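You operate a simulated robot arm through the tools that you are given. There is no shell and no other tool.

You are at the controls of a simulated two-armed robot. One attempt, no reset.

JOB
Put the plain black plug in socket 25 and bring its display up to 5 bar.
Fine: park the plug that sits there in the middle grey socket, white knob to 25, black knob on the rail to 5, and accept the alarm last. Leave the rest alone.

The check looks at the end state, three seconds after you hand in, the way a careful person would. Anything else that was tipped, shoved, dropped, spilled or broken makes it a failure.

ROBOT AND FRAMES
Two 7-joint arms with fingered hands on one trunk that stands fixed in place. Base frame: the origin is at the foot of the trunk, x ahead of it, y to its left, z up. Lengths are in m, angles in rad, forces in N, time in s.
The left shoulder is at [0.011, 0.173, 1.352], the right one opposite. With the tool pointing down near the work surface each hand reaches from about 0.36 to 0.74 m from the base axis, measured 20 degrees to its own side. Payload 3.5 kg a hand.
The tool frame of a hand sits at the grasp point between the pads (the TCP): z along the fingers, y along the line on which they close. The tips reach 0.025 m beyond it. The gripper opens to 0.088 m; its body begins 0.029 m behind the TCP. The gripper is a hand of 3 fingers: y runs from the thumb to the fingers, the wrist lies at [-0.013, -0.097, -0.162] in the tool frame, and closing takes about 1.5 s.
Orientation is that of the tool frame in the base frame, as a unit quaternion [w, x, y, z]. With the fingers straight down and the wrist toward the robot, the tool's x, y and z point along [0, 1, 0], [1, 0, 0] and [0, 0, -1] of the base frame.

CONTROLS
- The arms move only by the tool servo_tool. It takes "left_motion", "right_motion" or both (then of equal length, played together; a hand with none holds still); each is a list of rows, each a list of 6 numbers: the shift along the base's x, y, z in units of 50 mm (1.0 is 50 mm), then the turn, a rotation vector about the base's x, y, z in units of 8 degrees (1.0 is 8 degrees). In form: [[dx, dy, dz, ax, ay, az], ...]. A call has 1 to 20 rows; each row shifts and turns the commanded pose from where the row before left it. "left_gripper" and "right_gripper" are, for a hand that has rows, the gripper command, from -1 (shut) to 1 (fully open), values between in proportion, set as the call begins (left out, the last holds). A call with a number of a shift or a turn outside -1 to 1 is refused whole. A row lasts 0.2 s, in which the tool goes at most 0.05 m and 0.15 rad; a call with a longer step from one row to the next is refused whole, and so is a gripper value outside its range. A pose out of reach is approached as far as the arm can. The call stops where the force on the tool passes 40 N (or 10 N more than at its start, if that is more) or the arm is blocked; 0.2 s more then pass. The fingers move at their own pace (about 0.072 m/s each) and stop on an object; they squeeze with about 29 N. The grip force told is the motor's: it shows also when the fingers shut on nothing. Time passes only in rows, and 0.2 s behind the last, so rows that do not move let the fingers close. The reply holds the time, the measured pose of the TCP, the force on the tool along the base axes, the opening and the grip force, in the units named above and with some noise, with the torque about the TCP (base axes, N m) and any sound that the robot's microphone picked up.
- Cameras (640 x 400 px; columns grow to the right, rows downward): "scene" is now at [0.0802, -0.028, 1.6194]; the picture's right is [-0.32, -0.95, 0.00], its down [-0.18, 0.06, -0.98] and it looks along [0.93, -0.31, -0.19] (base axes); focal length 264 px, centre (320, 200). "left" rides on the left gripper at [-0.058, -0.085, -0.099] in its tool frame; the picture's right is [-0.67, -0.35, 0.66], its down [0.68, -0.63, 0.37] and it looks along [0.29, 0.69, 0.66] (tool axes); focal length 261 px, centre (320, 200). "right" rides on the right gripper at [0.058, -0.085, -0.1] in its tool frame; the picture's right is [-0.67, 0.35, -0.66], its down [-0.69, -0.63, 0.37] and it looks along [-0.28, 0.69, 0.66] (tool axes); focal length 261 px, centre (320, 200).
- grab_frame(camera): a new picture of that camera. The clock stands still meanwhile.
- lift_body(by): moves the trunk up (or, below 0, down) by that many m; the arms and the scene camera ride with it, the base frame stays. It gives what a move gives, with no picture.
- finger_targets(index, middle, thumb_bend, thumb_turn, hand): sets how far each is bent, from 0 (flat) to 1 (curled in); at 0.3 the hand is open as for a grip, at 0.7 the pads meet at the TCP. One left out holds its place. A second passes; each finger stops where it meets its share of the squeeze, and holds until it gets a number again. A gripper value or a shape takes the hand back. It gives what a move gives, with no picture; readings hold the bend of each and the force on the fingers (four entries, about 0 where the hand has none), thumb and palm. thumb_turn goes from beside the hand (0) to across from the fingers (1), as for a grip.
- grasp_type(shape, hand): the hand has 3 fingers and takes this shape, open, in about a second: jaw (thumb against the fingers, like two jaws); tri (thumb and two fingers); tip (a fingertip pinch); poke (one finger out to press); point (the index stretched); flat (the hand flat); cup (the hand cupped); fist (a fist). The gripper value then closes the fingers along that shape, each until it touches; the sizes above hold for jaw. It gives what a move gives, with no picture.
- turn_head(pan, tilt): turns the head with the scene camera to pan (to the left, within 1.501 rad either way) and tilt (down, from -0.506 to 1.204), counted from straight ahead of the robot (the tilt from the chest, where the trunk bows). It gives what a move gives.
- measure_at(camera, pixels): for up to 12 pixels [column, row] of the newest picture of that camera ("zoom" is the newest enlarged one), the place [x, y, z] in the base frame of the surface seen there, good to about 0.003 m. The clock stands still meanwhile.
- zoom(camera, box): a new picture of the part [left, top, right, bottom] of that camera's present view, enlarged. The clock stands still meanwhile.
- job_done(): hands the job in; it is judged then, once.

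Leave the grippers open and the arms clear of the work at the hand-in unless told otherwise.

The tools are called after "Request:" as name(argument=value, ...) on one line, values as JSON. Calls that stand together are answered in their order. servo_tool: Moves the arms, as the interface text tells. Its arguments: {"type":"object","properties":{"left_motion":{"type":"array","items":{"type":"array","items":{"type":"number"}}},"left_gripper":{"type":"number"},"right_motion":{"type":"array","items":{"type":"array","items":{"type":"number"}}},"right_gripper":{"type":"number"}},"required":[]} The other tools are called the same way: lift_body (by) moves the trunk up or down; grasp_type (shape, hand) gives the hand a shape; finger_targets (index, middle, thumb_bend, thumb_turn, hand) moves the fingers one by one; turn_head (pan, tilt) turns the head that bears the scene camera; grab_frame (camera) takes a picture; measure_at (camera, pixels) gives the place of the surface under pixels of a picture; zoom (camera, box) takes an enlarged picture of a part of a camera's view; job_done () hands the job in.

At the start:

```text
time: 0.0
left_eef_pos: [0.279, -0.0123, 1.5368]
left_tool_rot: [0.0, 0.707, 0.707, 0.001]
left_wrist_force: [-0.9, -0.8, -0.2]
left_torque: [-0.03, -0.01, 0.0]
left_grip_width: 0.0874
left_grasp_force: 0.1
left_shape: jaw
left_bend: [0.3, 0.3, 0.3, 0.98]
left_finger forces: [0.1, 0.1, 0.0, 0.0, 0.1, 0.0]
right_eef_pos: [0.383, -0.4078, 1.5089]
right_tool_rot: [0.0, 0.707, 0.707, 0.0]
right_wrist_force: [-0.9, 0.1, 0.0]
right_torque: [-0.01, 0.01, 0.01]
right_grip_width: 0.0874
right_grasp_force: 0.0
right_shape: jaw
right_bend: [0.3, 0.3, 0.3, 0.98]
right_finger forces: [0.0, 0.0, 0.0, 0.0, 0.0, 0.0]
trunk travel left (down, up): [-0.425, 0.03]
head pan, tilt (commanded): [-0.321, 0.192]
```

scene: 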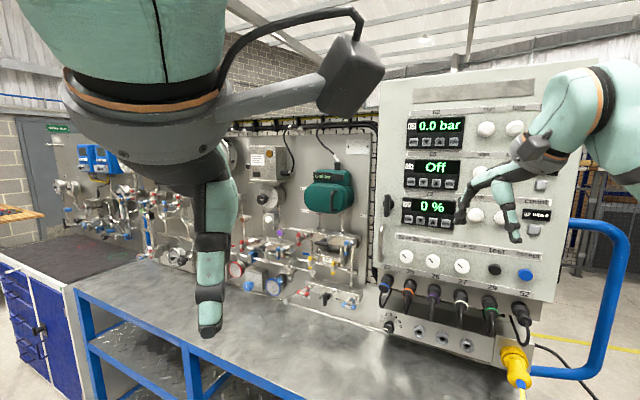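
right: 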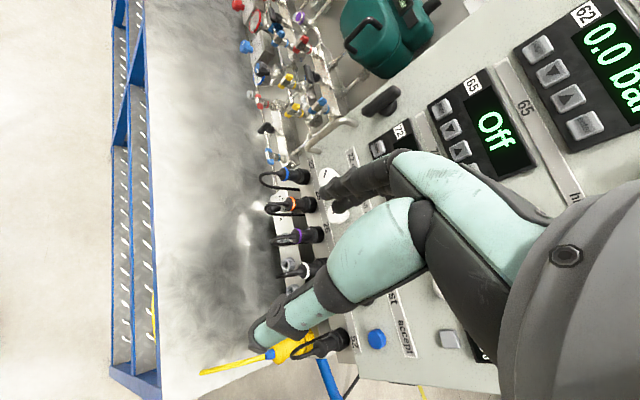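
left: 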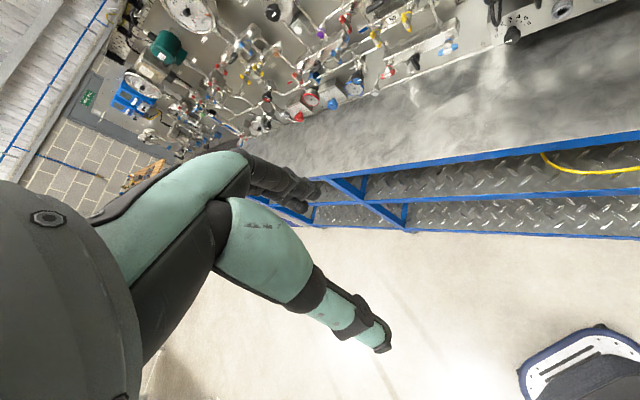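

The arms block part of the view. I start by zooming on the panel in the scene view (columns 370-570, rows 70-370) to read its labels.

Request:
zoom(camera="scene", box=[370, 230, 570, 370])

Request:
zoom(camera="scene", box=[370, 80, 570, 240])

```text
2.86 times, centred on (470, 300) of scene
```

zoom: 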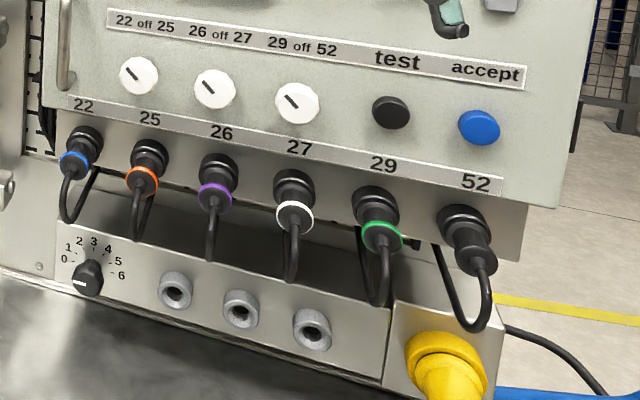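

```text
2.50 times, centred on (470, 160) of scene
```

zoom: 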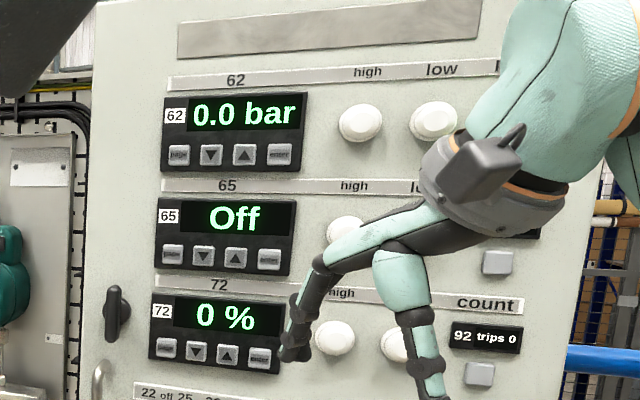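

I see sockets 22 (blue), 25 (orange), 26 (purple), 27 (white), 29 (green) and 52 (plain black), and below them a rail with a black knob (0–6) and three grey sockets. Next I measure the places of these things in the zoomed view, after renewing the lower zoom.

Request:
zoom(camera="scene", box=[370, 230, 570, 370])

Request:
measure_at(camera="zoom", pixels=[[138, 75], [214, 88], [296, 102], [390, 112], [478, 127], [150, 155], [140, 183], [465, 220], [478, 260], [88, 275], [240, 308], [176, 290]])

Request:
measure_at(camera="zoom", pixels=[[312, 330], [84, 140], [218, 170], [292, 190], [377, 208], [300, 20], [150, 130], [350, 330], [200, 375], [480, 320], [180, 250], [120, 250]])

```text
2.86 times, centred on (470, 300) of scene
```

zoom: 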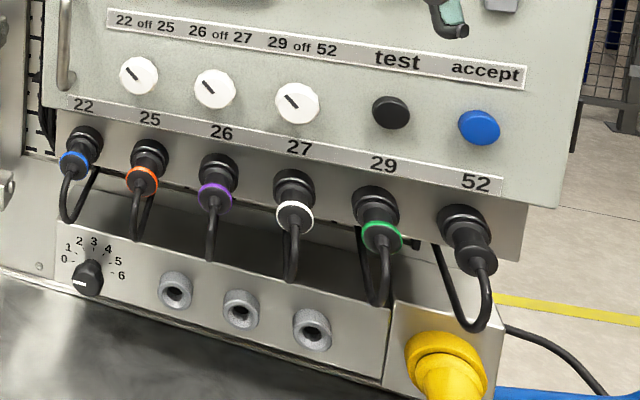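

```text
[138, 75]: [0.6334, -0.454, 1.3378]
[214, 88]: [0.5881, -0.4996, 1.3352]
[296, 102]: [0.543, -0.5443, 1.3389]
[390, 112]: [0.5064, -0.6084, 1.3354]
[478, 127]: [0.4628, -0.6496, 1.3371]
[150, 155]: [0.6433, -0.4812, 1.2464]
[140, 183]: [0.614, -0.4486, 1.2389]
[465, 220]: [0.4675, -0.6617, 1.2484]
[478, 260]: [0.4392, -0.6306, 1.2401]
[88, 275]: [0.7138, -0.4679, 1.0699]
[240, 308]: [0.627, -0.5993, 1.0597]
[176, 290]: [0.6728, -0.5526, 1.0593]
```

```text
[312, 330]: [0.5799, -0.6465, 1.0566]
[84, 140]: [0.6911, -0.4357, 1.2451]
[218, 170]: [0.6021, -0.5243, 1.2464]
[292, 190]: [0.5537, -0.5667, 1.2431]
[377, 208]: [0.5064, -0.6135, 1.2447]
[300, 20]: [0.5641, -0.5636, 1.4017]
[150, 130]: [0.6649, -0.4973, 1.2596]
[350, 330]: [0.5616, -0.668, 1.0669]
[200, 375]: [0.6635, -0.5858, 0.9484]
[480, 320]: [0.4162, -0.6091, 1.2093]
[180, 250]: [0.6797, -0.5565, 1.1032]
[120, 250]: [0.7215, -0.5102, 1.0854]
```

The panel stands at 45°: its right is about [-0.71,-0.71,0] and it faces [-0.71,0.71,0]. Both arms block the view, so I move the left hand to the left and draw the right hand back from the panel while turning it to face it.

Request:
servo_tool(left_motion=[[0, 0.8, 0, 0, 0, 0], [0, 0.8, 0, 0, 0, 0], [0, 0.8, 0, 0, 0, 0], [0, 0.8, 0, 0, 0, 0], [0, 0.8, 0, 0, 0, 0], [0, 0.8, 0, 0, 0, 0]], right_motion=[[-0.5, 0.3, 0, 0, 0, -0.95], [-0.5, 0.3, 0, 0, 0, -0.95], [-0.2, 0.1, 0, 0, 0, -0.95], [0, 0, 0, 0, 0, -0.95], [0, 0, 0, 0, 0, -0.95], [0, 0, 0, 0, 0, -0.87]])

Request:
grab_frame(camera="right")

Request:
grab_frame(camera="scene")

```text
time: 1.4
left_eef_pos: [0.2781, 0.2311, 1.5359]
left_tool_rot: [0.002, 0.707, 0.707, 0.0]
left_wrist_force: [0.1, -0.6, 0.2]
left_torque: [-0.02, -0.05, -0.03]
left_grip_width: 0.088
left_grasp_force: 0.1
left_shape: jaw
left_bend: [0.3, 0.3, 0.3, 0.98]
left_finger forces: [0.1, 0.1, 0.0, 0.0, 0.0, 0.0]
right_eef_pos: [0.3161, -0.4098, 1.5356]
right_tool_rot: [-0.004, 0.92, 0.392, -0.004]
right_wrist_force: [-0.2, -0.1, -0.5]
right_torque: [-0.02, -0.02, -0.03]
right_grip_width: 0.0877
right_grasp_force: 0.0
right_shape: jaw
right_bend: [0.3, 0.3, 0.3, 0.98]
right_finger forces: [0.1, 0.0, 0.0, 0.1, 0.1, 0.0]
right hand out of reach, approached as far as the arm can: row 5, 6
trunk travel left (down, up): [-0.425, 0.03]
head pan, tilt (commanded): [-0.321, 0.192]
```

```text
taken
```

right: 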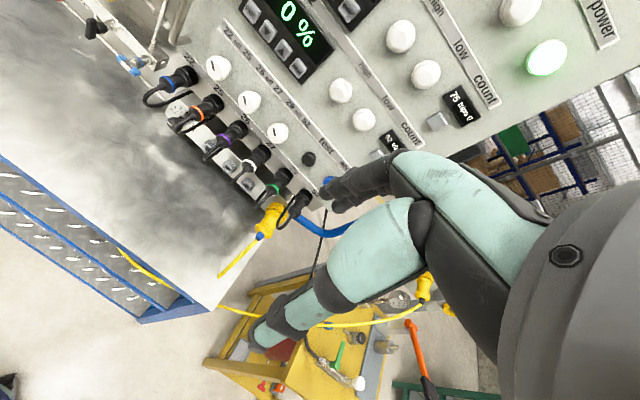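

```text
taken
```

scene: 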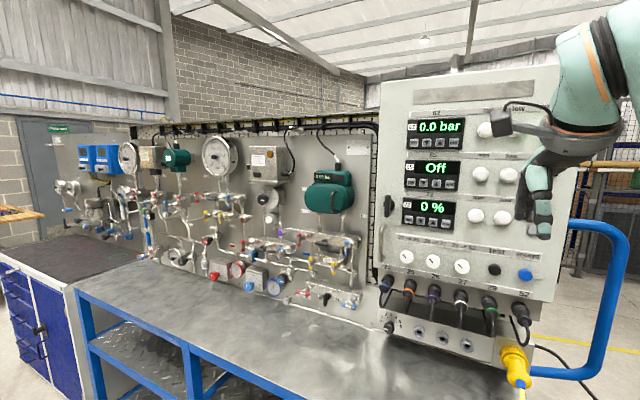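

The view of the panel is free. I lower the trunk by 0.2 m so the work is nearer shoulder height, then turn the head to the panel.

Request:
lift_body(by=-0.2)

Request:
turn_head(pan=-0.72, tilt=0.3)

Request:
grab_frame(camera="scene")

Request:
grab_frame(camera="right")

```text
time: 3.6
left_eef_pos: [0.279, 0.2267, 1.3366]
left_tool_rot: [-0.001, 0.708, 0.707, 0.0]
left_wrist_force: [0.0, 0.1, 0.8]
left_torque: [-0.02, 0.04, -0.03]
left_grip_width: 0.0877
left_grasp_force: 0.0
left_shape: jaw
left_bend: [0.3, 0.3, 0.3, 0.98]
left_finger forces: [0.0, 0.0, 0.0, 0.0, 0.0, 0.1]
right_eef_pos: [0.3816, -0.4119, 1.2828]
right_tool_rot: [-0.032, 0.918, 0.39, -0.068]
right_wrist_force: [0.0, 0.3, 0.5]
right_torque: [0.01, 0.0, -0.03]
right_grip_width: 0.0874
right_grasp_force: 0.2
right_shape: jaw
right_bend: [0.3, 0.3, 0.3, 0.98]
right_finger forces: [0.0, 0.0, 0.0, 0.0, 0.0, 0.0]
trunk travel left (down, up): [-0.225, 0.23]
head pan, tilt (commanded): [-0.321, 0.192]
```

```text
time: 4.4
left_eef_pos: [0.2798, 0.2284, 1.3357]
left_tool_rot: [0.001, 0.707, 0.707, -0.001]
left_wrist_force: [0.6, 0.6, -0.5]
left_torque: [-0.01, -0.01, -0.01]
left_grip_width: 0.0875
left_grasp_force: 0.1
left_shape: jaw
left_bend: [0.3, 0.3, 0.3, 0.98]
left_finger forces: [0.0, 0.0, 0.1, 0.0, 0.1, 0.1]
right_eef_pos: [0.3816, -0.4121, 1.2824]
right_tool_rot: [-0.032, 0.918, 0.391, -0.068]
right_wrist_force: [-0.3, -0.7, -0.4]
right_torque: [0.01, 0.0, 0.01]
right_grip_width: 0.0875
right_grasp_force: 0.0
right_shape: jaw
right_bend: [0.3, 0.3, 0.3, 0.98]
right_finger forces: [0.0, 0.0, 0.0, 0.0, 0.1, 0.0]
trunk travel left (down, up): [-0.225, 0.23]
head pan, tilt (commanded): [-0.721, 0.3]
```

```text
taken
```

scene: 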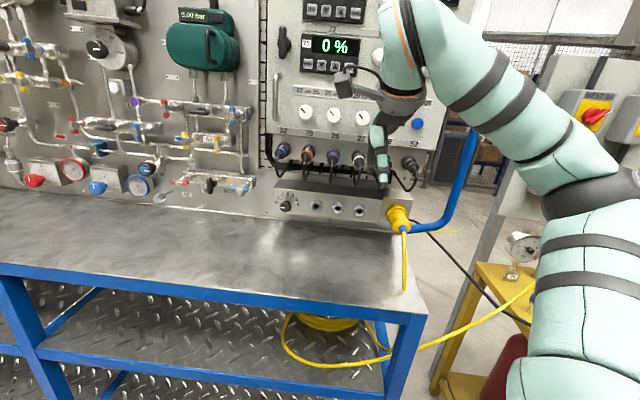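

```text
taken
```

right: 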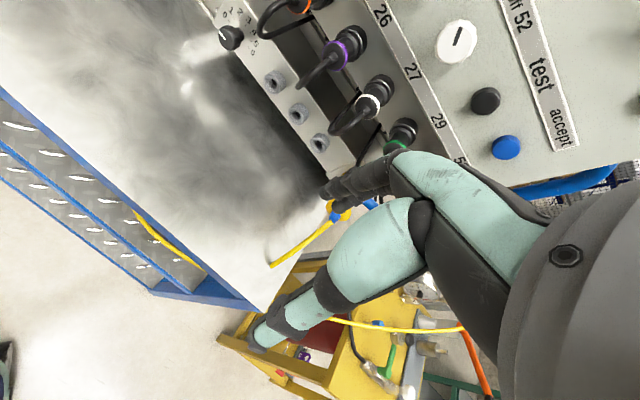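

I look closer at the lower panel from the scene camera (box columns 255-455, rows 90-235) and check the objects at the right edge for clearance.

Request:
zoom(camera="scene", box=[260, 90, 440, 230])

Request:
measure_at(camera="scene", pixels=[[598, 115], [522, 245], [500, 200], [575, 170], [590, 300], [475, 150], [400, 215], [300, 300], [410, 300], [420, 100]])

```text
2.86 times, centred on (350, 160) of scene
```

zoom: 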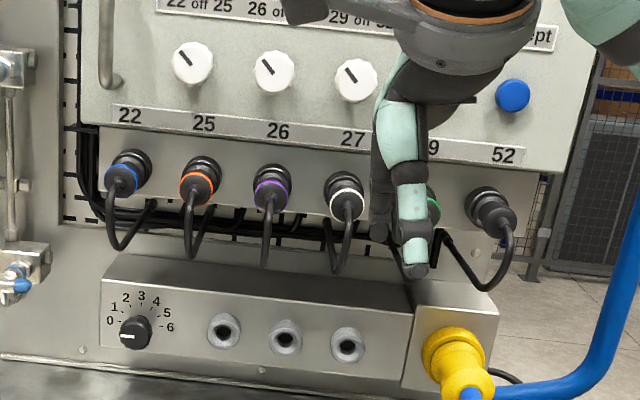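

```text
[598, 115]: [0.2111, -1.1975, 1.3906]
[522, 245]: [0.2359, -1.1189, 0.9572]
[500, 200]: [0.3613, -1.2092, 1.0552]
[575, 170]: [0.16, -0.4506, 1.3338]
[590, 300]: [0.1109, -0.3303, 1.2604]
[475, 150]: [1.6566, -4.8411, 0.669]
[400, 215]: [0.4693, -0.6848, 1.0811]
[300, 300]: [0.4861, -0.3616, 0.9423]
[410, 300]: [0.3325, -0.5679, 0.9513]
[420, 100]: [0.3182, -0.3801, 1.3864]
```

The first white knob's mark points up-left (to 22), the rail knob's mark points left (to 0). The hand hides plug 29/52, so I shift the right hand 0.15 m to the panel's right to free the view.

Request:
servo_tool(right_motion=[[-0.65, -0.65, 0, 0, 0, 0], [-0.65, -0.65, 0, 0, 0, 0], [-0.65, -0.65, 0, 0, 0, 0], [-0.3, -0.3, 0, 0, 0, 0]])

Request:
zoom(camera="scene", box=[270, 130, 430, 230])

Request:
grab_frame(camera="right")

```text
time: 5.4
left_eef_pos: [0.2783, 0.2283, 1.3364]
left_tool_rot: [0.0, 0.707, 0.707, 0.001]
left_wrist_force: [0.6, 0.2, 0.2]
left_torque: [-0.04, -0.03, -0.02]
left_grip_width: 0.0875
left_grasp_force: 0.1
left_shape: jaw
left_bend: [0.3, 0.3, 0.3, 0.98]
left_finger forces: [0.0, 0.0, 0.0, 0.0, 0.0, 0.0]
right_eef_pos: [0.3448, -0.4427, 1.2845]
right_tool_rot: [-0.033, 0.917, 0.391, -0.067]
right_wrist_force: [0.3, -0.2, -0.5]
right_torque: [-0.01, 0.0, 0.01]
right_grip_width: 0.0878
right_grasp_force: 0.2
right_shape: jaw
right_bend: [0.3, 0.3, 0.3, 0.98]
right_finger forces: [0.0, 0.0, 0.1, 0.0, 0.1, 0.0]
right hand out of reach, approached as far as the arm can: row 1, 2, 3, 4
trunk travel left (down, up): [-0.225, 0.23]
head pan, tilt (commanded): [-0.721, 0.3]
```

```text
4.00 times, centred on (350, 180) of scene
```

zoom: 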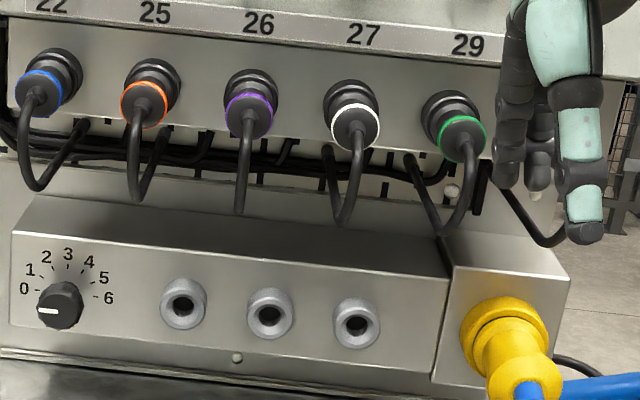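

```text
taken
```

right: 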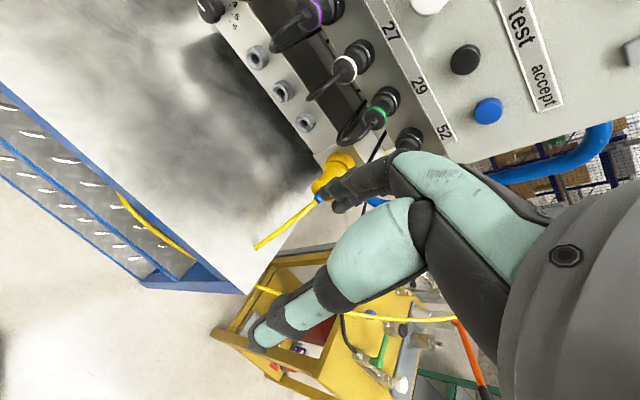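

The sockets are clearer now. I measure the flange, body and ring of the orange plug, the rail, the grey sockets, the cables' low points and the rail knob.

Request:
measure_at(camera="zoom", pixels=[[152, 68], [158, 85], [142, 100], [145, 118], [135, 150], [140, 195], [240, 205], [248, 120], [340, 220], [100, 90], [180, 130], [228, 180]])

Request:
measure_at(camera="zoom", pixels=[[271, 297], [271, 318], [250, 320], [290, 320], [228, 320], [120, 250], [220, 215], [60, 310], [62, 330], [45, 312], [120, 340], [400, 360]])

```text
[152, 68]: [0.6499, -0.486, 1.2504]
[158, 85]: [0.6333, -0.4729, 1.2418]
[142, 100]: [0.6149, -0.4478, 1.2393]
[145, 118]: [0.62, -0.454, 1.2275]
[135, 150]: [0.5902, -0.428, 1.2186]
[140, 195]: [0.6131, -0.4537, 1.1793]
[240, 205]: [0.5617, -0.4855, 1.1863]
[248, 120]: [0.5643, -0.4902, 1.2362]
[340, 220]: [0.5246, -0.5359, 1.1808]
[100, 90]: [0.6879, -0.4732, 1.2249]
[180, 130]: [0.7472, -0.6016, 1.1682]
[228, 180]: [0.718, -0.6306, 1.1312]
```

```text
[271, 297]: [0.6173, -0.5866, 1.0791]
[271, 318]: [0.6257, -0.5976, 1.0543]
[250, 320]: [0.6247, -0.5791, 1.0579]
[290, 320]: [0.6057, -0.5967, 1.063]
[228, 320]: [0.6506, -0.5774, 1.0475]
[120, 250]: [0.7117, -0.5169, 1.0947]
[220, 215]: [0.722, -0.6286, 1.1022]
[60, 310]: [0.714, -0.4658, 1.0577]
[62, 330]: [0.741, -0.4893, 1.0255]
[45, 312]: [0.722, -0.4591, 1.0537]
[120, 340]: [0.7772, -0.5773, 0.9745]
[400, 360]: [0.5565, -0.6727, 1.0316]
```

Measured: sockets face at n≈-0.82 from the base axis line, plugs about 32 mm wide at 63 mm spacing, grey sockets at z≈1.06, table at z≈0.945. I want the hand pointing at the panel with the closing line near horizontal, so cables can hang free. I begin turning the right hand that way in place, far from the panel.

Request:
servo_tool(right_motion=[[0.2, 0.0, 0, -0.8165, 0, 0.577], [0.2, 0.0, 0, -0.8165, 0, 0.577], [0, 0, 0, -0.8165, 0, 0.577], [0, 0, 0, -0.8165, 0, 0.577], [0, 0, 0, -0.8165, 0, 0.577], [0, 0, 0, -0.8165, 0, 0.577], [0, 0, 0, -0.8165, 0, 0.577], [0, 0, 0, 0, 0, 0]])

Request:
grab_frame(camera="scene")

```text
time: 7.2
left_eef_pos: [0.2798, 0.2273, 1.3361]
left_tool_rot: [0.0, 0.707, 0.707, 0.0]
left_wrist_force: [-0.6, 1.0, 0.4]
left_torque: [0.03, 0.01, 0.01]
left_grip_width: 0.0877
left_grasp_force: 0.1
left_shape: jaw
left_bend: [0.3, 0.3, 0.3, 0.98]
left_finger forces: [0.0, 0.0, 0.1, 0.0, 0.0, 0.0]
right_eef_pos: [0.4074, -0.4258, 1.2907]
right_tool_rot: [0.34, 0.715, 0.571, -0.218]
right_wrist_force: [-0.4, -0.4, 0.9]
right_torque: [0.0, -0.02, 0.0]
right_grip_width: 0.0878
right_grasp_force: 0.0
right_shape: jaw
right_bend: [0.3, 0.3, 0.3, 0.98]
right_finger forces: [0.0, 0.0, 0.0, 0.0, 0.0, 0.0]
right hand out of reach, approached as far as the arm can: row 4, 5, 6, 7
trunk travel left (down, up): [-0.225, 0.23]
head pan, tilt (commanded): [-0.721, 0.3]
```

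```text
taken
```

scene: 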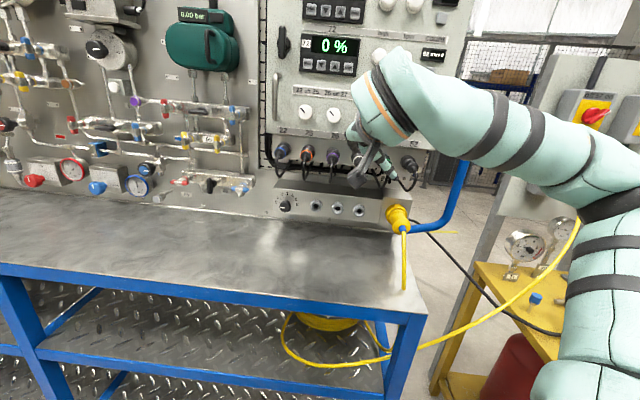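

The arm is folded too tightly here to reach the turned pose (rows 4–7 fell short). I move the hand 0.08 m toward the panel at this height (still clear of knobs and cables) so the arm can stretch, and see which pose it takes.

Request:
servo_tool(right_motion=[[0.5, -0.5, 0, 0, 0, 0], [0.5, -0.5, 0, 0, 0, 0], [0, 0, 0, 0, 0, 0], [0, 0, 0, 0, 0, 0]])

Request:
grab_frame(camera="scene")

```text
time: 8.2
left_eef_pos: [0.2797, 0.2284, 1.3367]
left_tool_rot: [0.0, 0.708, 0.707, 0.0]
left_wrist_force: [0.3, -0.1, 0.5]
left_torque: [-0.03, 0.0, 0.02]
left_grip_width: 0.0876
left_grasp_force: 0.0
left_shape: jaw
left_bend: [0.3, 0.3, 0.3, 0.98]
left_finger forces: [0.0, 0.0, 0.0, 0.0, 0.1, 0.0]
right_eef_pos: [0.4576, -0.4755, 1.2906]
right_tool_rot: [0.342, 0.717, 0.568, -0.218]
right_wrist_force: [0.0, -0.2, 0.0]
right_torque: [-0.02, 0.01, -0.01]
right_grip_width: 0.0876
right_grasp_force: 0.1
right_shape: jaw
right_bend: [0.3, 0.3, 0.3, 0.98]
right_finger forces: [0.1, 0.0, 0.1, 0.0, 0.0, 0.1]
trunk travel left (down, up): [-0.225, 0.23]
head pan, tilt (commanded): [-0.721, 0.3]
```

```text
taken
```

scene: 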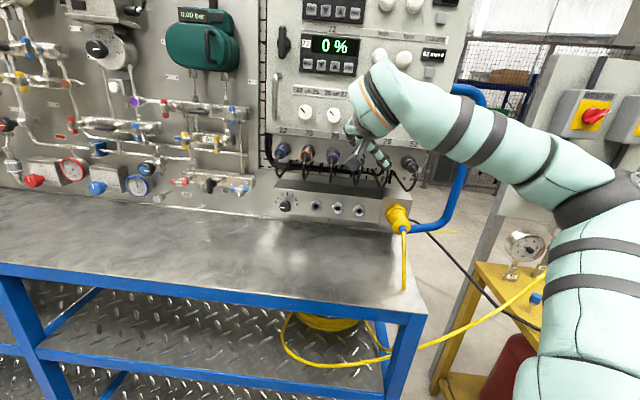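

The move was exact, so commands start from the measured pose. Now I turn the remaining 64° about [-0.73,-0.03,0.68] so the fingers point at the panel with the closing line horizontal.

Request:
servo_tool(right_motion=[[0, 0, 0, -0.73, -0.031, 0.684], [0, 0, 0, -0.73, -0.031, 0.684], [0, 0, 0, -0.73, -0.031, 0.684], [0, 0, 0, -0.73, -0.031, 0.684], [0, 0, 0, -0.73, -0.031, 0.684], [0, 0, 0, -0.73, -0.031, 0.684], [0, 0, 0, -0.73, -0.031, 0.684], [0, 0, 0, -0.73, -0.031, 0.684], [0, 0, 0, 0, 0, 0]])

Request:
grab_frame(camera="scene")

Request:
grab_frame(camera="right")

```text
time: 10.2
left_eef_pos: [0.2802, 0.2294, 1.3357]
left_tool_rot: [0.001, 0.707, 0.707, 0.0]
left_wrist_force: [-0.1, -0.2, 0.4]
left_torque: [0.03, 0.01, -0.02]
left_grip_width: 0.0877
left_grasp_force: 0.0
left_shape: jaw
left_bend: [0.3, 0.3, 0.3, 0.98]
left_finger forces: [0.0, 0.0, 0.1, 0.0, 0.1, 0.0]
right_eef_pos: [0.4579, -0.4738, 1.29]
right_tool_rot: [0.655, 0.273, 0.651, -0.27]
right_wrist_force: [0.7, -0.3, 0.6]
right_torque: [-0.03, -0.02, 0.04]
right_grip_width: 0.0875
right_grasp_force: 0.0
right_shape: jaw
right_bend: [0.3, 0.3, 0.3, 0.98]
right_finger forces: [0.0, 0.0, 0.0, 0.0, 0.1, 0.1]
trunk travel left (down, up): [-0.225, 0.23]
head pan, tilt (commanded): [-0.721, 0.3]
```

```text
taken
```

scene: 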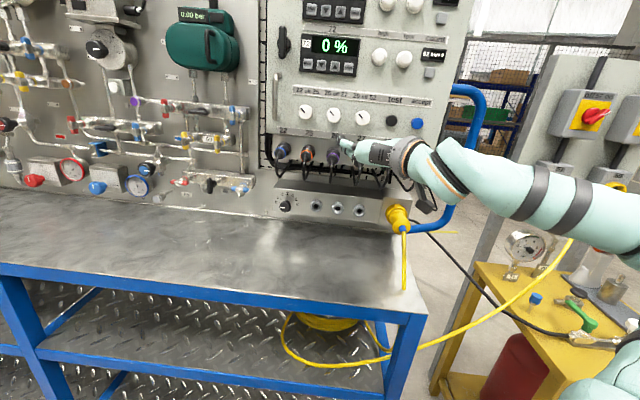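

```text
taken
```

right: 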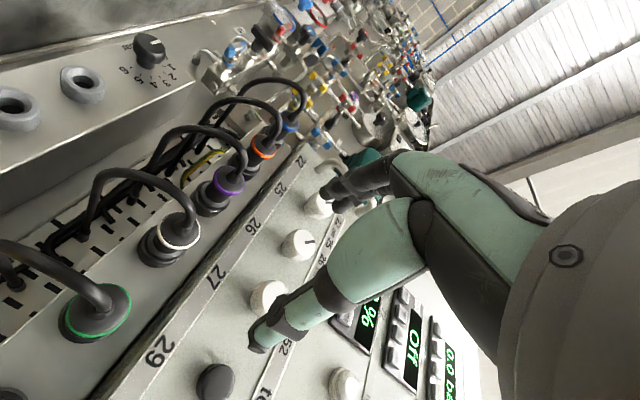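

The hand now points at the panel. I zoom on the right camera to study the plugs from below, and check how near the elbow is to the cart on the right.

Request:
zoom(camera="right", box=[40, 80, 340, 280])

Request:
measure_at(camera="scene", pixels=[[600, 220], [630, 255], [610, 380], [540, 180], [525, 240], [595, 340], [345, 147], [360, 150], [420, 165]])

Request:
measure_at(camera="right", pixels=[[180, 230], [165, 250], [230, 180], [210, 200], [262, 148], [255, 158], [100, 310], [245, 170], [190, 215], [140, 300], [318, 205], [280, 145]])

```text
2.00 times, centred on (190, 180) of right
```

zoom: 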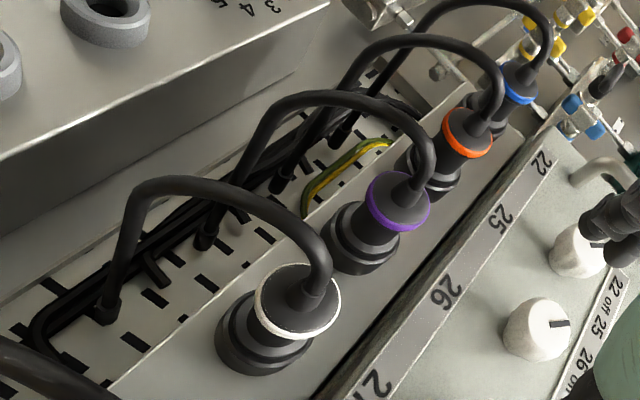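

```text
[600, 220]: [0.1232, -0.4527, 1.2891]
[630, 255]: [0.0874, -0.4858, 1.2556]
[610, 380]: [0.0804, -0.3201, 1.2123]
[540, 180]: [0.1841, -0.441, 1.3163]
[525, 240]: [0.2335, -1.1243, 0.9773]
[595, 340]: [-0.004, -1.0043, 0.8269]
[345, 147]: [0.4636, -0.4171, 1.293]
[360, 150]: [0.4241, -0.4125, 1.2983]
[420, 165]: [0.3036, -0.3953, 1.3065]
```

```text
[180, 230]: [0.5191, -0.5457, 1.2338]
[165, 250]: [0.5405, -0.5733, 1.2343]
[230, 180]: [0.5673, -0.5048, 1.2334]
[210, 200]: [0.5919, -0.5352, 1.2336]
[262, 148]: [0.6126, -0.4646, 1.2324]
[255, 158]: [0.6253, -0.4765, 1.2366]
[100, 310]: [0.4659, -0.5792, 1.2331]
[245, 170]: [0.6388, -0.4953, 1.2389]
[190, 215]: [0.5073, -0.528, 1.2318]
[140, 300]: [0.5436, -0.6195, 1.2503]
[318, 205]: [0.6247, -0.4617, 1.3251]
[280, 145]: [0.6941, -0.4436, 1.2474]
```

I get fine measurements of the orange plug: zoom in scene on it, and on the right camera.

Request:
zoom(camera="scene", box=[270, 130, 350, 180])

Request:
measure_at(camera="zoom", pixels=[[290, 120], [290, 135], [292, 155], [270, 165], [315, 160], [285, 175], [262, 180], [310, 190], [285, 205], [280, 215], [300, 145], [325, 130]])

Request:
zoom(camera="right", box=[220, 100, 320, 200])

Request:
measure_at(camera="zoom", pixels=[[195, 165], [195, 190], [170, 200], [150, 215], [120, 245], [170, 250], [215, 215], [110, 215], [90, 250], [185, 140], [165, 70], [230, 180]])

```text
8.00 times, centred on (310, 155) of scene
```

zoom: 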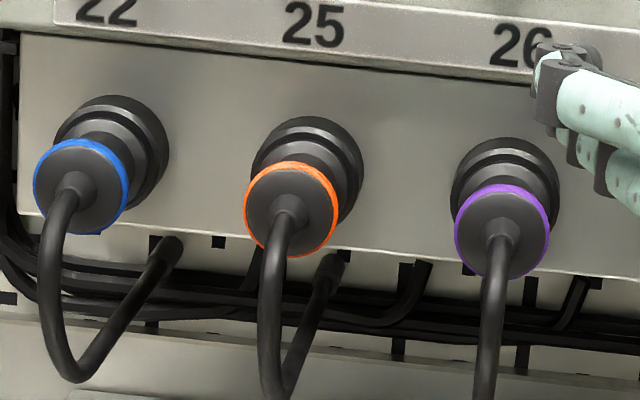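

```text
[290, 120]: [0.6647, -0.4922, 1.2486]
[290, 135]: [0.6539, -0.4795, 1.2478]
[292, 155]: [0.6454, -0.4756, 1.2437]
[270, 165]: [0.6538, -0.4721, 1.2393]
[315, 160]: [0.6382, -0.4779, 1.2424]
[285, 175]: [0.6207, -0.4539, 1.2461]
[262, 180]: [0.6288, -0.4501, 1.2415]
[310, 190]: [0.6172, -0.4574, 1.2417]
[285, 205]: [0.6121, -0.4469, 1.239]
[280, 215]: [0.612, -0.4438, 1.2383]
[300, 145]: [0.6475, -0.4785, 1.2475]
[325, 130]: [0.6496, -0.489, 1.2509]
```

```text
4.00 times, centred on (270, 150) of right
```

zoom: 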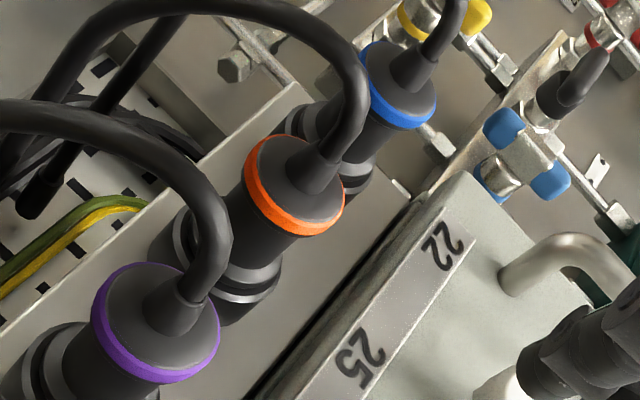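

```text
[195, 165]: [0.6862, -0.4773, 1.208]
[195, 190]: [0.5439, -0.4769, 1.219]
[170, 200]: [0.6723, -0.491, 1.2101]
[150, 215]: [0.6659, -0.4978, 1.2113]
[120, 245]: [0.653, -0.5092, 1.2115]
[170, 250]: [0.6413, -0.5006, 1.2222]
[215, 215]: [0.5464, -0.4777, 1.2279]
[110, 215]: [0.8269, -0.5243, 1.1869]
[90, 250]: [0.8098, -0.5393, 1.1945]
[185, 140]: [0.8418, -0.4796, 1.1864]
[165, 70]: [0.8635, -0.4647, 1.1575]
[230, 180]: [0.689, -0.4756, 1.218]
```

The second zoom showed the orange ring at about (295,187). I measure points on its ring and flange there.

Request:
measure_at(camera="zoom", pixels=[[249, 185], [258, 150], [275, 140], [280, 222], [305, 232], [335, 220], [342, 205], [290, 180], [225, 250], [245, 300], [180, 240], [262, 280]])

```text
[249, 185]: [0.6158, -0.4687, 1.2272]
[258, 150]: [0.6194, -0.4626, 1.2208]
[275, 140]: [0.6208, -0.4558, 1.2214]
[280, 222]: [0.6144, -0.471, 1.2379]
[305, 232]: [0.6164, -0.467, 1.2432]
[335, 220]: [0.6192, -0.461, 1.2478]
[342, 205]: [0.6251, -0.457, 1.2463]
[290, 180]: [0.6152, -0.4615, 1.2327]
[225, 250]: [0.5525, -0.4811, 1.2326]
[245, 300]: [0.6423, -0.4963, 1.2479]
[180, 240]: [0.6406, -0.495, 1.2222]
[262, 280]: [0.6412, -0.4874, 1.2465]
```

The orange ring's centre is at about u=-0.1155 (along panel), z=1.2345, n=-0.766. I'll roll the hand 45° (thumb to lower right, so fingers pass clear of neighbour plugs and the cable), narrow the opening to about 50 mm, and stop in front of the orange plug, 9 cm out.

Request:
servo_tool(right_motion=[[0.299, 0.299, -0.185, 0.663, -0.663, 0], [0.299, 0.299, -0.185, 0.663, -0.663, 0], [0.299, 0.299, -0.185, 0.663, -0.663, 0], [0.299, 0.299, -0.185, 0.663, -0.663, 0], [0.299, 0.299, -0.185, 0.663, -0.663, 0], [0.299, 0.299, -0.185, 0.663, -0.663, 0], [0, 0, 0, 0, 0, 0], [0, 0, 0, 0, 0, 0]], right_gripper=0.13)

Request:
zoom(camera="scene", box=[250, 110, 410, 210])

Request:
grab_frame(camera="right")

```text
time: 12.0
left_eef_pos: [0.2789, 0.2293, 1.3369]
left_tool_rot: [0.0, 0.707, 0.707, 0.0]
left_wrist_force: [0.0, 0.4, -0.2]
left_torque: [0.04, -0.04, -0.05]
left_grip_width: 0.0876
left_grasp_force: 0.0
left_shape: jaw
left_bend: [0.3, 0.3, 0.3, 0.98]
left_finger forces: [0.0, 0.0, 0.0, 0.0, 0.1, 0.0]
right_eef_pos: [0.4156, -0.5263, 1.3401]
right_tool_rot: [0.702, 0.477, 0.527, -0.049]
right_wrist_force: [-0.5, -0.2, 0.2]
right_torque: [0.01, 0.02, 0.04]
right_grip_width: 0.0505
right_grasp_force: 0.0
right_shape: jaw
right_bend: [0.74, 0.42, 0.66, 1.0]
right_finger forces: [0.0, 0.1, 0.1, 0.0, 0.1, 0.0]
right hand out of reach, approached as far as the arm can: row 1, 2, 3, 4, 5, 6
trunk travel left (down, up): [-0.225, 0.23]
head pan, tilt (commanded): [-0.721, 0.3]
```

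```text
4.00 times, centred on (330, 160) of scene
```

zoom: 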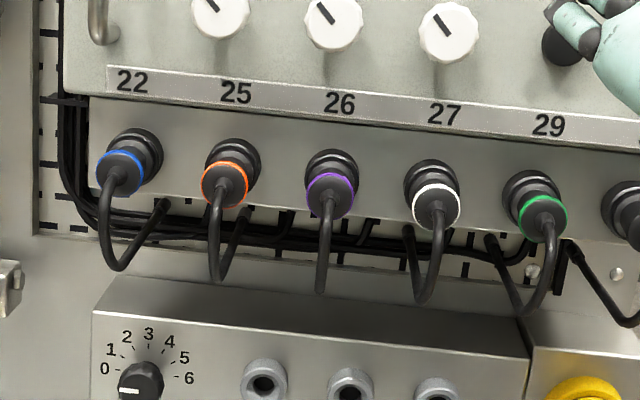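

```text
taken
```

right: 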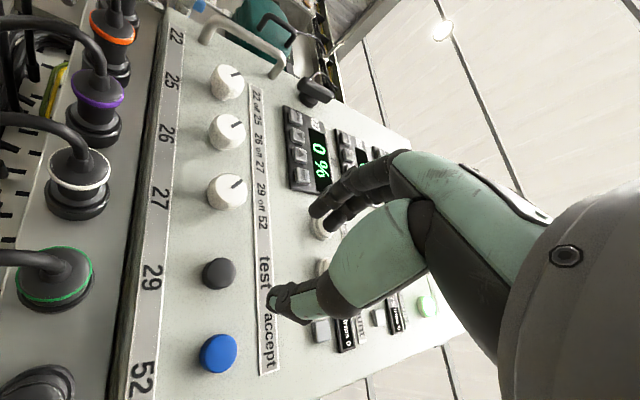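

The rolled pose was not reachable and the hand drifted to the right (u≈0.08, z=1.34) without touching anything. I roll back to the level orientation and return in front of the plugs, then check reach in small steps.

Request:
servo_tool(right_motion=[[0, 0, 0, -0.675, 0.675, 0], [0, 0, 0, -0.675, 0.675, 0], [0, 0, 0, -0.675, 0.675, 0], [0, 0, 0, -0.675, 0.675, 0], [0, 0, 0, -0.675, 0.675, 0], [0, 0, 0, 0, 0, 0]])

Request:
servo_tool(right_motion=[[0.3, 0.3, -0.3, 0, 0, 0], [0.3, 0.3, -0.3, 0, 0, 0], [0.3, 0.3, -0.3, 0, 0, 0], [0.3, 0.3, -0.3, 0, 0, 0], [0, 0, 0, 0, 0, 0]])

```text
time: 13.4
left_eef_pos: [0.2798, 0.2276, 1.3353]
left_tool_rot: [0.0, 0.707, 0.707, 0.0]
left_wrist_force: [0.3, 0.5, -0.2]
left_torque: [-0.01, 0.0, 0.04]
left_grip_width: 0.0879
left_grasp_force: 0.1
left_shape: jaw
left_bend: [0.3, 0.3, 0.3, 0.98]
left_finger forces: [0.1, 0.0, 0.0, 0.0, 0.1, 0.0]
right_eef_pos: [0.4172, -0.5279, 1.3394]
right_tool_rot: [0.65, 0.276, 0.651, -0.279]
right_wrist_force: [-0.3, 0.6, 0.9]
right_torque: [-0.02, -0.02, -0.01]
right_grip_width: 0.0503
right_grasp_force: 0.1
right_shape: jaw
right_bend: [0.74, 0.42, 0.66, 1.0]
right_finger forces: [0.0, 0.0, 0.0, 0.1, 0.1, 0.1]
trunk travel left (down, up): [-0.225, 0.23]
head pan, tilt (commanded): [-0.721, 0.3]
```

```text
time: 14.6
left_eef_pos: [0.2795, 0.229, 1.3359]
left_tool_rot: [0.0, 0.707, 0.707, 0.0]
left_wrist_force: [-0.7, 0.5, 0.2]
left_torque: [0.0, 0.02, 0.0]
left_grip_width: 0.0877
left_grasp_force: 0.1
left_shape: jaw
left_bend: [0.3, 0.3, 0.3, 0.98]
left_finger forces: [0.0, 0.0, 0.0, 0.1, 0.1, 0.0]
right_eef_pos: [0.4743, -0.4674, 1.2782]
right_tool_rot: [0.652, 0.276, 0.649, -0.279]
right_wrist_force: [0.4, 0.6, 0.7]
right_torque: [0.02, 0.0, 0.01]
right_grip_width: 0.0499
right_grasp_force: 0.0
right_shape: jaw
right_bend: [0.74, 0.42, 0.66, 1.0]
right_finger forces: [0.0, 0.0, 0.1, 0.0, 0.0, 0.0]
trunk travel left (down, up): [-0.225, 0.23]
head pan, tilt (commanded): [-0.721, 0.3]
```

The level orientation holds well here. The bend reading (0.74, 0.42, 0.66) looks uneven, so I look at the fingers with both cameras.

Request:
grab_frame(camera="right")

Request:
zoom(camera="scene", box=[290, 110, 410, 185])

```text
taken
```

right: 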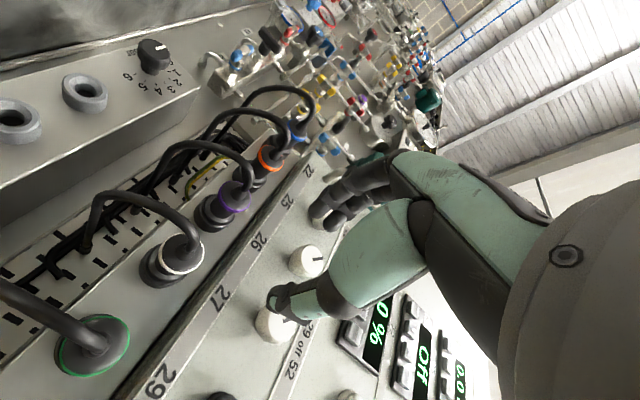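

```text
5.33 times, centred on (350, 148) of scene
```

zoom: 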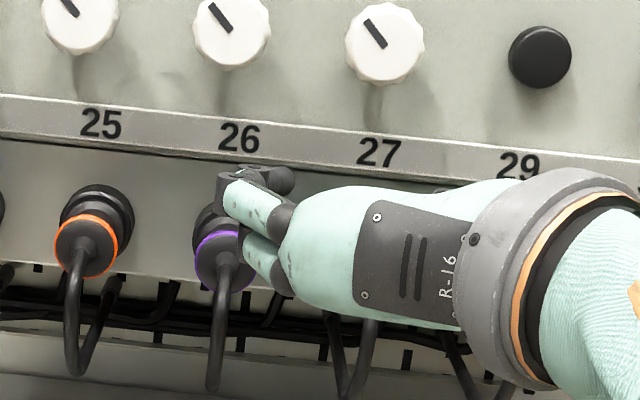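

The hand comes in from the right with its back to the camera, so the thumb base would sweep over the neighbour plug. A roll the other way (thumb and wrist to the upper right, fingers lower left) keeps clear of neighbour cables. I test that roll in place in two halves.

Request:
servo_tool(right_motion=[[0, 0, 0, -0.663, 0.663, 0], [0, 0, 0, -0.663, 0.663, 0], [0, 0, 0, -0.663, 0.663, 0], [0, 0, 0, 0, 0, 0]])

Request:
servo_tool(right_motion=[[0, 0, 0, -0.663, 0.663, 0], [0, 0, 0, -0.663, 0.663, 0], [0, 0, 0, -0.663, 0.663, 0], [0, 0, 0, 0, 0, 0]])

Request:
zoom(camera="scene", box=[270, 100, 430, 200])

Request:
grab_frame(camera="right")

```text
time: 15.6
left_eef_pos: [0.2793, 0.2275, 1.3357]
left_tool_rot: [0.0, 0.707, 0.707, 0.0]
left_wrist_force: [-0.4, -0.4, 0.3]
left_torque: [-0.03, 0.01, 0.01]
left_grip_width: 0.0874
left_grasp_force: 0.0
left_shape: jaw
left_bend: [0.3, 0.3, 0.3, 0.98]
left_finger forces: [0.1, 0.0, 0.0, 0.0, 0.0, 0.1]
right_eef_pos: [0.4772, -0.4684, 1.2791]
right_tool_rot: [0.587, 0.143, 0.688, -0.402]
right_wrist_force: [-0.3, -1.5, 1.0]
right_torque: [-0.02, 0.02, 0.0]
right_grip_width: 0.05
right_grasp_force: 0.0
right_shape: jaw
right_bend: [0.74, 0.42, 0.66, 1.0]
right_finger forces: [0.0, 0.0, 0.0, 0.0, 0.0, 0.0]
trunk travel left (down, up): [-0.225, 0.23]
head pan, tilt (commanded): [-0.721, 0.3]
```

```text
time: 16.6
left_eef_pos: [0.2796, 0.2272, 1.3364]
left_tool_rot: [0.001, 0.707, 0.708, 0.001]
left_wrist_force: [-0.4, 0.9, -0.7]
left_torque: [-0.03, 0.01, 0.01]
left_grip_width: 0.0876
left_grasp_force: 0.1
left_shape: jaw
left_bend: [0.3, 0.3, 0.3, 0.98]
left_finger forces: [0.1, 0.1, 0.1, 0.0, 0.0, 0.1]
right_eef_pos: [0.4766, -0.4672, 1.2797]
right_tool_rot: [0.499, 0.003, 0.701, -0.509]
right_wrist_force: [-0.5, 0.3, -0.5]
right_torque: [-0.02, -0.02, 0.02]
right_grip_width: 0.05
right_grasp_force: 0.2
right_shape: jaw
right_bend: [0.74, 0.42, 0.66, 1.0]
right_finger forces: [0.0, 0.0, 0.1, 0.0, 0.0, 0.0]
trunk travel left (down, up): [-0.225, 0.23]
head pan, tilt (commanded): [-0.721, 0.3]
```

```text
4.00 times, centred on (350, 150) of scene
```

zoom: 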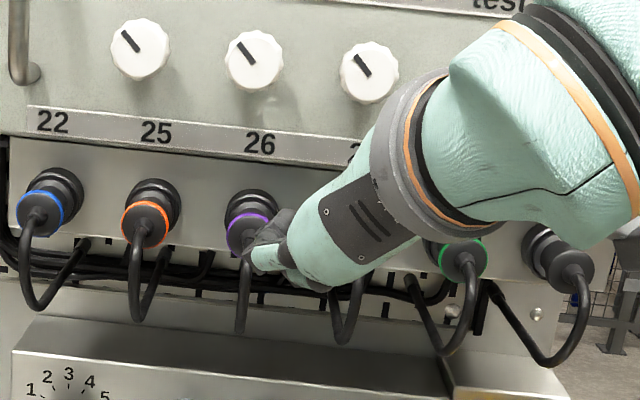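

```text
taken
```

right: 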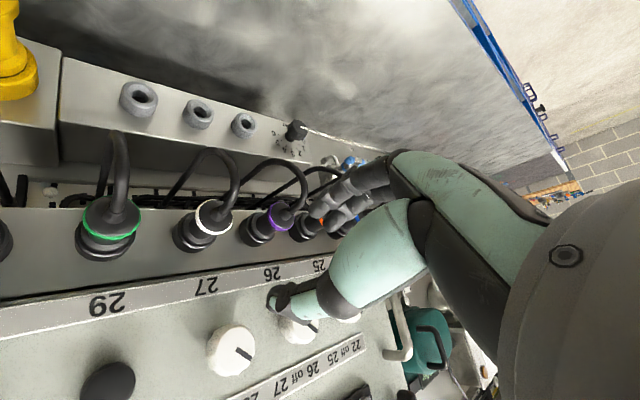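

The roll works well here (position held). Now I move left and down to stand in front of the orange plug, still about 6 cm short of the cables.

Request:
servo_tool(right_motion=[[0.36, 0.4, -0.226, 0, 0, 0], [0.36, 0.4, -0.226, 0, 0, 0], [0.36, 0.4, -0.226, 0, 0, 0], [0.36, 0.4, -0.226, 0, 0, 0], [0, 0, 0, 0, 0, 0]])

Request:
zoom(camera="scene", box=[250, 110, 410, 210])

Request:
grab_frame(camera="right")

```text
time: 17.8
left_eef_pos: [0.2789, 0.2268, 1.3367]
left_tool_rot: [0.0, 0.707, 0.707, 0.0]
left_wrist_force: [-0.4, 0.6, 0.4]
left_torque: [0.0, -0.01, 0.02]
left_grip_width: 0.0875
left_grasp_force: 0.0
left_shape: jaw
left_bend: [0.3, 0.3, 0.3, 0.98]
left_finger forces: [0.0, 0.0, 0.1, 0.0, 0.0, 0.0]
right_eef_pos: [0.5473, -0.3893, 1.2332]
right_tool_rot: [0.501, 0.004, 0.7, -0.508]
right_wrist_force: [0.1, 0.1, 0.5]
right_torque: [0.0, -0.01, 0.01]
right_grip_width: 0.05
right_grasp_force: 0.0
right_shape: jaw
right_bend: [0.74, 0.42, 0.66, 1.0]
right_finger forces: [0.0, 0.0, 0.0, 0.0, 0.0, 0.0]
trunk travel left (down, up): [-0.225, 0.23]
head pan, tilt (commanded): [-0.721, 0.3]
```

```text
4.00 times, centred on (330, 160) of scene
```

zoom: 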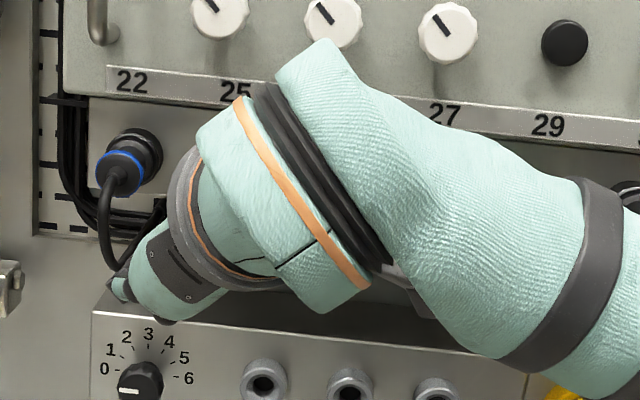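

```text
taken
```

right: 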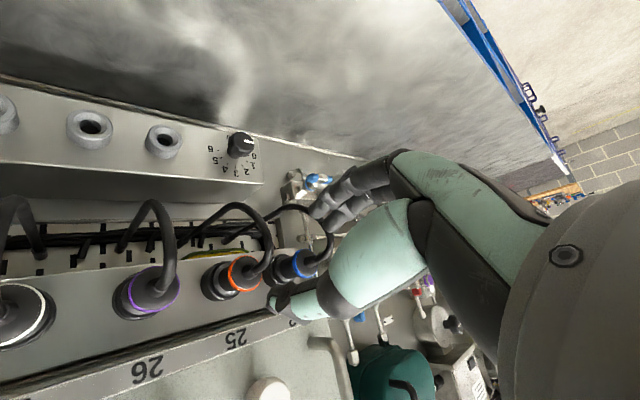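

By projection, the tool axis at the ring's depth should fall at about (236,277) in the right picture; the orange ring is near (240,273). I zoom to compare precisely.

Request:
zoom(camera="right", box=[180, 220, 340, 320])

Request:
measure_at(camera="zoom", pixels=[[225, 180], [262, 150], [210, 200], [230, 280], [250, 290], [290, 280], [190, 220], [150, 250], [110, 230], [420, 200], [260, 240], [400, 180]])

```text
4.00 times, centred on (260, 270) of right
```

zoom: 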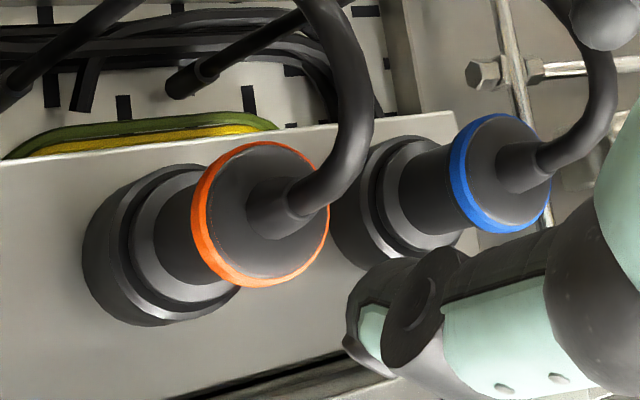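

```text
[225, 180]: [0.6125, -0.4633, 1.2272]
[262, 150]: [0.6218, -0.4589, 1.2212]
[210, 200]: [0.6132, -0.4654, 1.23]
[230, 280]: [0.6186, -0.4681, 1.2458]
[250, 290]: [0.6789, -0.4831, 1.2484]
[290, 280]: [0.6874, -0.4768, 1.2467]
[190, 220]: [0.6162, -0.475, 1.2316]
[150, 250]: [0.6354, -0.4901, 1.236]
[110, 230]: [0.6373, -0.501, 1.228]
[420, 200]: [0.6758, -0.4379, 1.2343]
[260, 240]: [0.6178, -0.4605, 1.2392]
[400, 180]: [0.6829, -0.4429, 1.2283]
```

To cross-check hand against plug with the same measuring, I take points on the thumb tip and the finger tips in the right view.

Request:
zoom(camera="right", box=[260, 170, 420, 330])

Request:
grab_frame(camera="right")

Request:
measure_at(camera="right", pixels=[[272, 303], [278, 295], [290, 305], [300, 293], [318, 208], [325, 200], [335, 222], [340, 215], [350, 190], [360, 200], [330, 212], [345, 232]])

```text
2.50 times, centred on (340, 250) of right
```

zoom: 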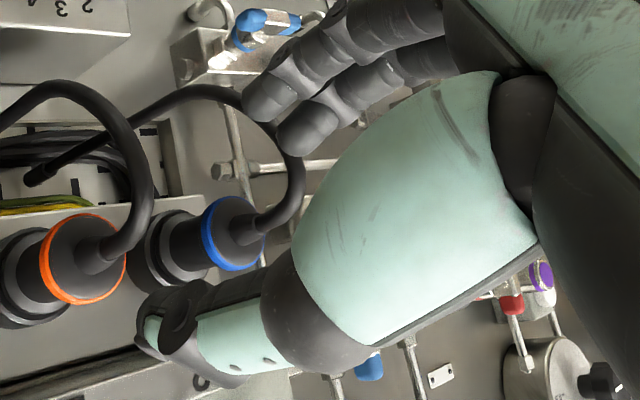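

```text
taken
```

right: 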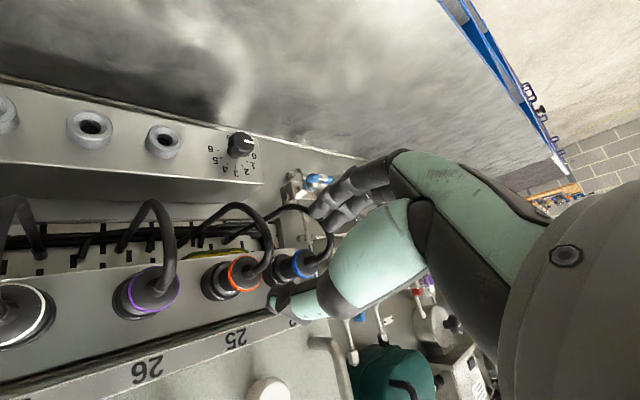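

```text
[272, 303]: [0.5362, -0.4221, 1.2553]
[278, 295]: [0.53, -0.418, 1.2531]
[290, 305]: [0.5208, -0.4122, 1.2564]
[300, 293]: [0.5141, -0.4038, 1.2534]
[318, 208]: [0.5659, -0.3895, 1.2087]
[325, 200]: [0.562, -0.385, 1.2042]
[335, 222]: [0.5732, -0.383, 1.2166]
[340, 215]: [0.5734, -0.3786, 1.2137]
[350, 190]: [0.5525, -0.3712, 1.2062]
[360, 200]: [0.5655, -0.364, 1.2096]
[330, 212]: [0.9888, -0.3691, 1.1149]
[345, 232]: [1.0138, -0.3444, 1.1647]
```

The hand's pads and the plug agree to within about 3 mm. I roll 10° back (so the lower finger clears the plug's own hanging cable), shift 3 mm left, and go in to about n=-0.715, then look.

Request:
servo_tool(right_motion=[[0.02, 0.02, 0.01, 0.442, -0.442, 0], [0.02, 0.02, 0.01, 0.442, -0.442, 0], [0.25, -0.25, 0, 0, 0, 0], [0.25, -0.25, 0, 0, 0, 0], [0.25, -0.25, 0, 0, 0, 0], [0, 0, 0, 0, 0, 0]])

Request:
zoom(camera="right", box=[180, 170, 420, 320])

```text
time: 19.2
left_eef_pos: [0.2785, 0.2276, 1.3362]
left_tool_rot: [0.0, 0.707, 0.707, -0.001]
left_wrist_force: [-0.2, 0.1, -0.6]
left_torque: [-0.02, 0.0, 0.0]
left_grip_width: 0.0875
left_grasp_force: 0.1
left_shape: jaw
left_bend: [0.3, 0.3, 0.3, 0.98]
left_finger forces: [0.0, 0.0, 0.1, 0.1, 0.0, 0.0]
right_eef_pos: [0.5886, -0.4219, 1.2359]
right_tool_rot: [0.542, 0.066, 0.699, -0.462]
right_wrist_force: [0.2, 0.0, -0.8]
right_torque: [0.0, 0.03, 0.01]
right_grip_width: 0.0504
right_grasp_force: 0.0
right_shape: jaw
right_bend: [0.74, 0.42, 0.66, 1.0]
right_finger forces: [0.0, 0.0, 0.0, 0.0, 0.0, 0.0]
trunk travel left (down, up): [-0.225, 0.23]
head pan, tilt (commanded): [-0.721, 0.3]
```

```text
2.67 times, centred on (300, 245) of right
```

zoom: 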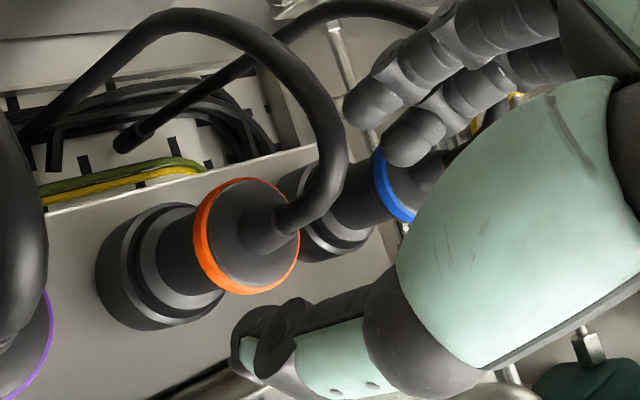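

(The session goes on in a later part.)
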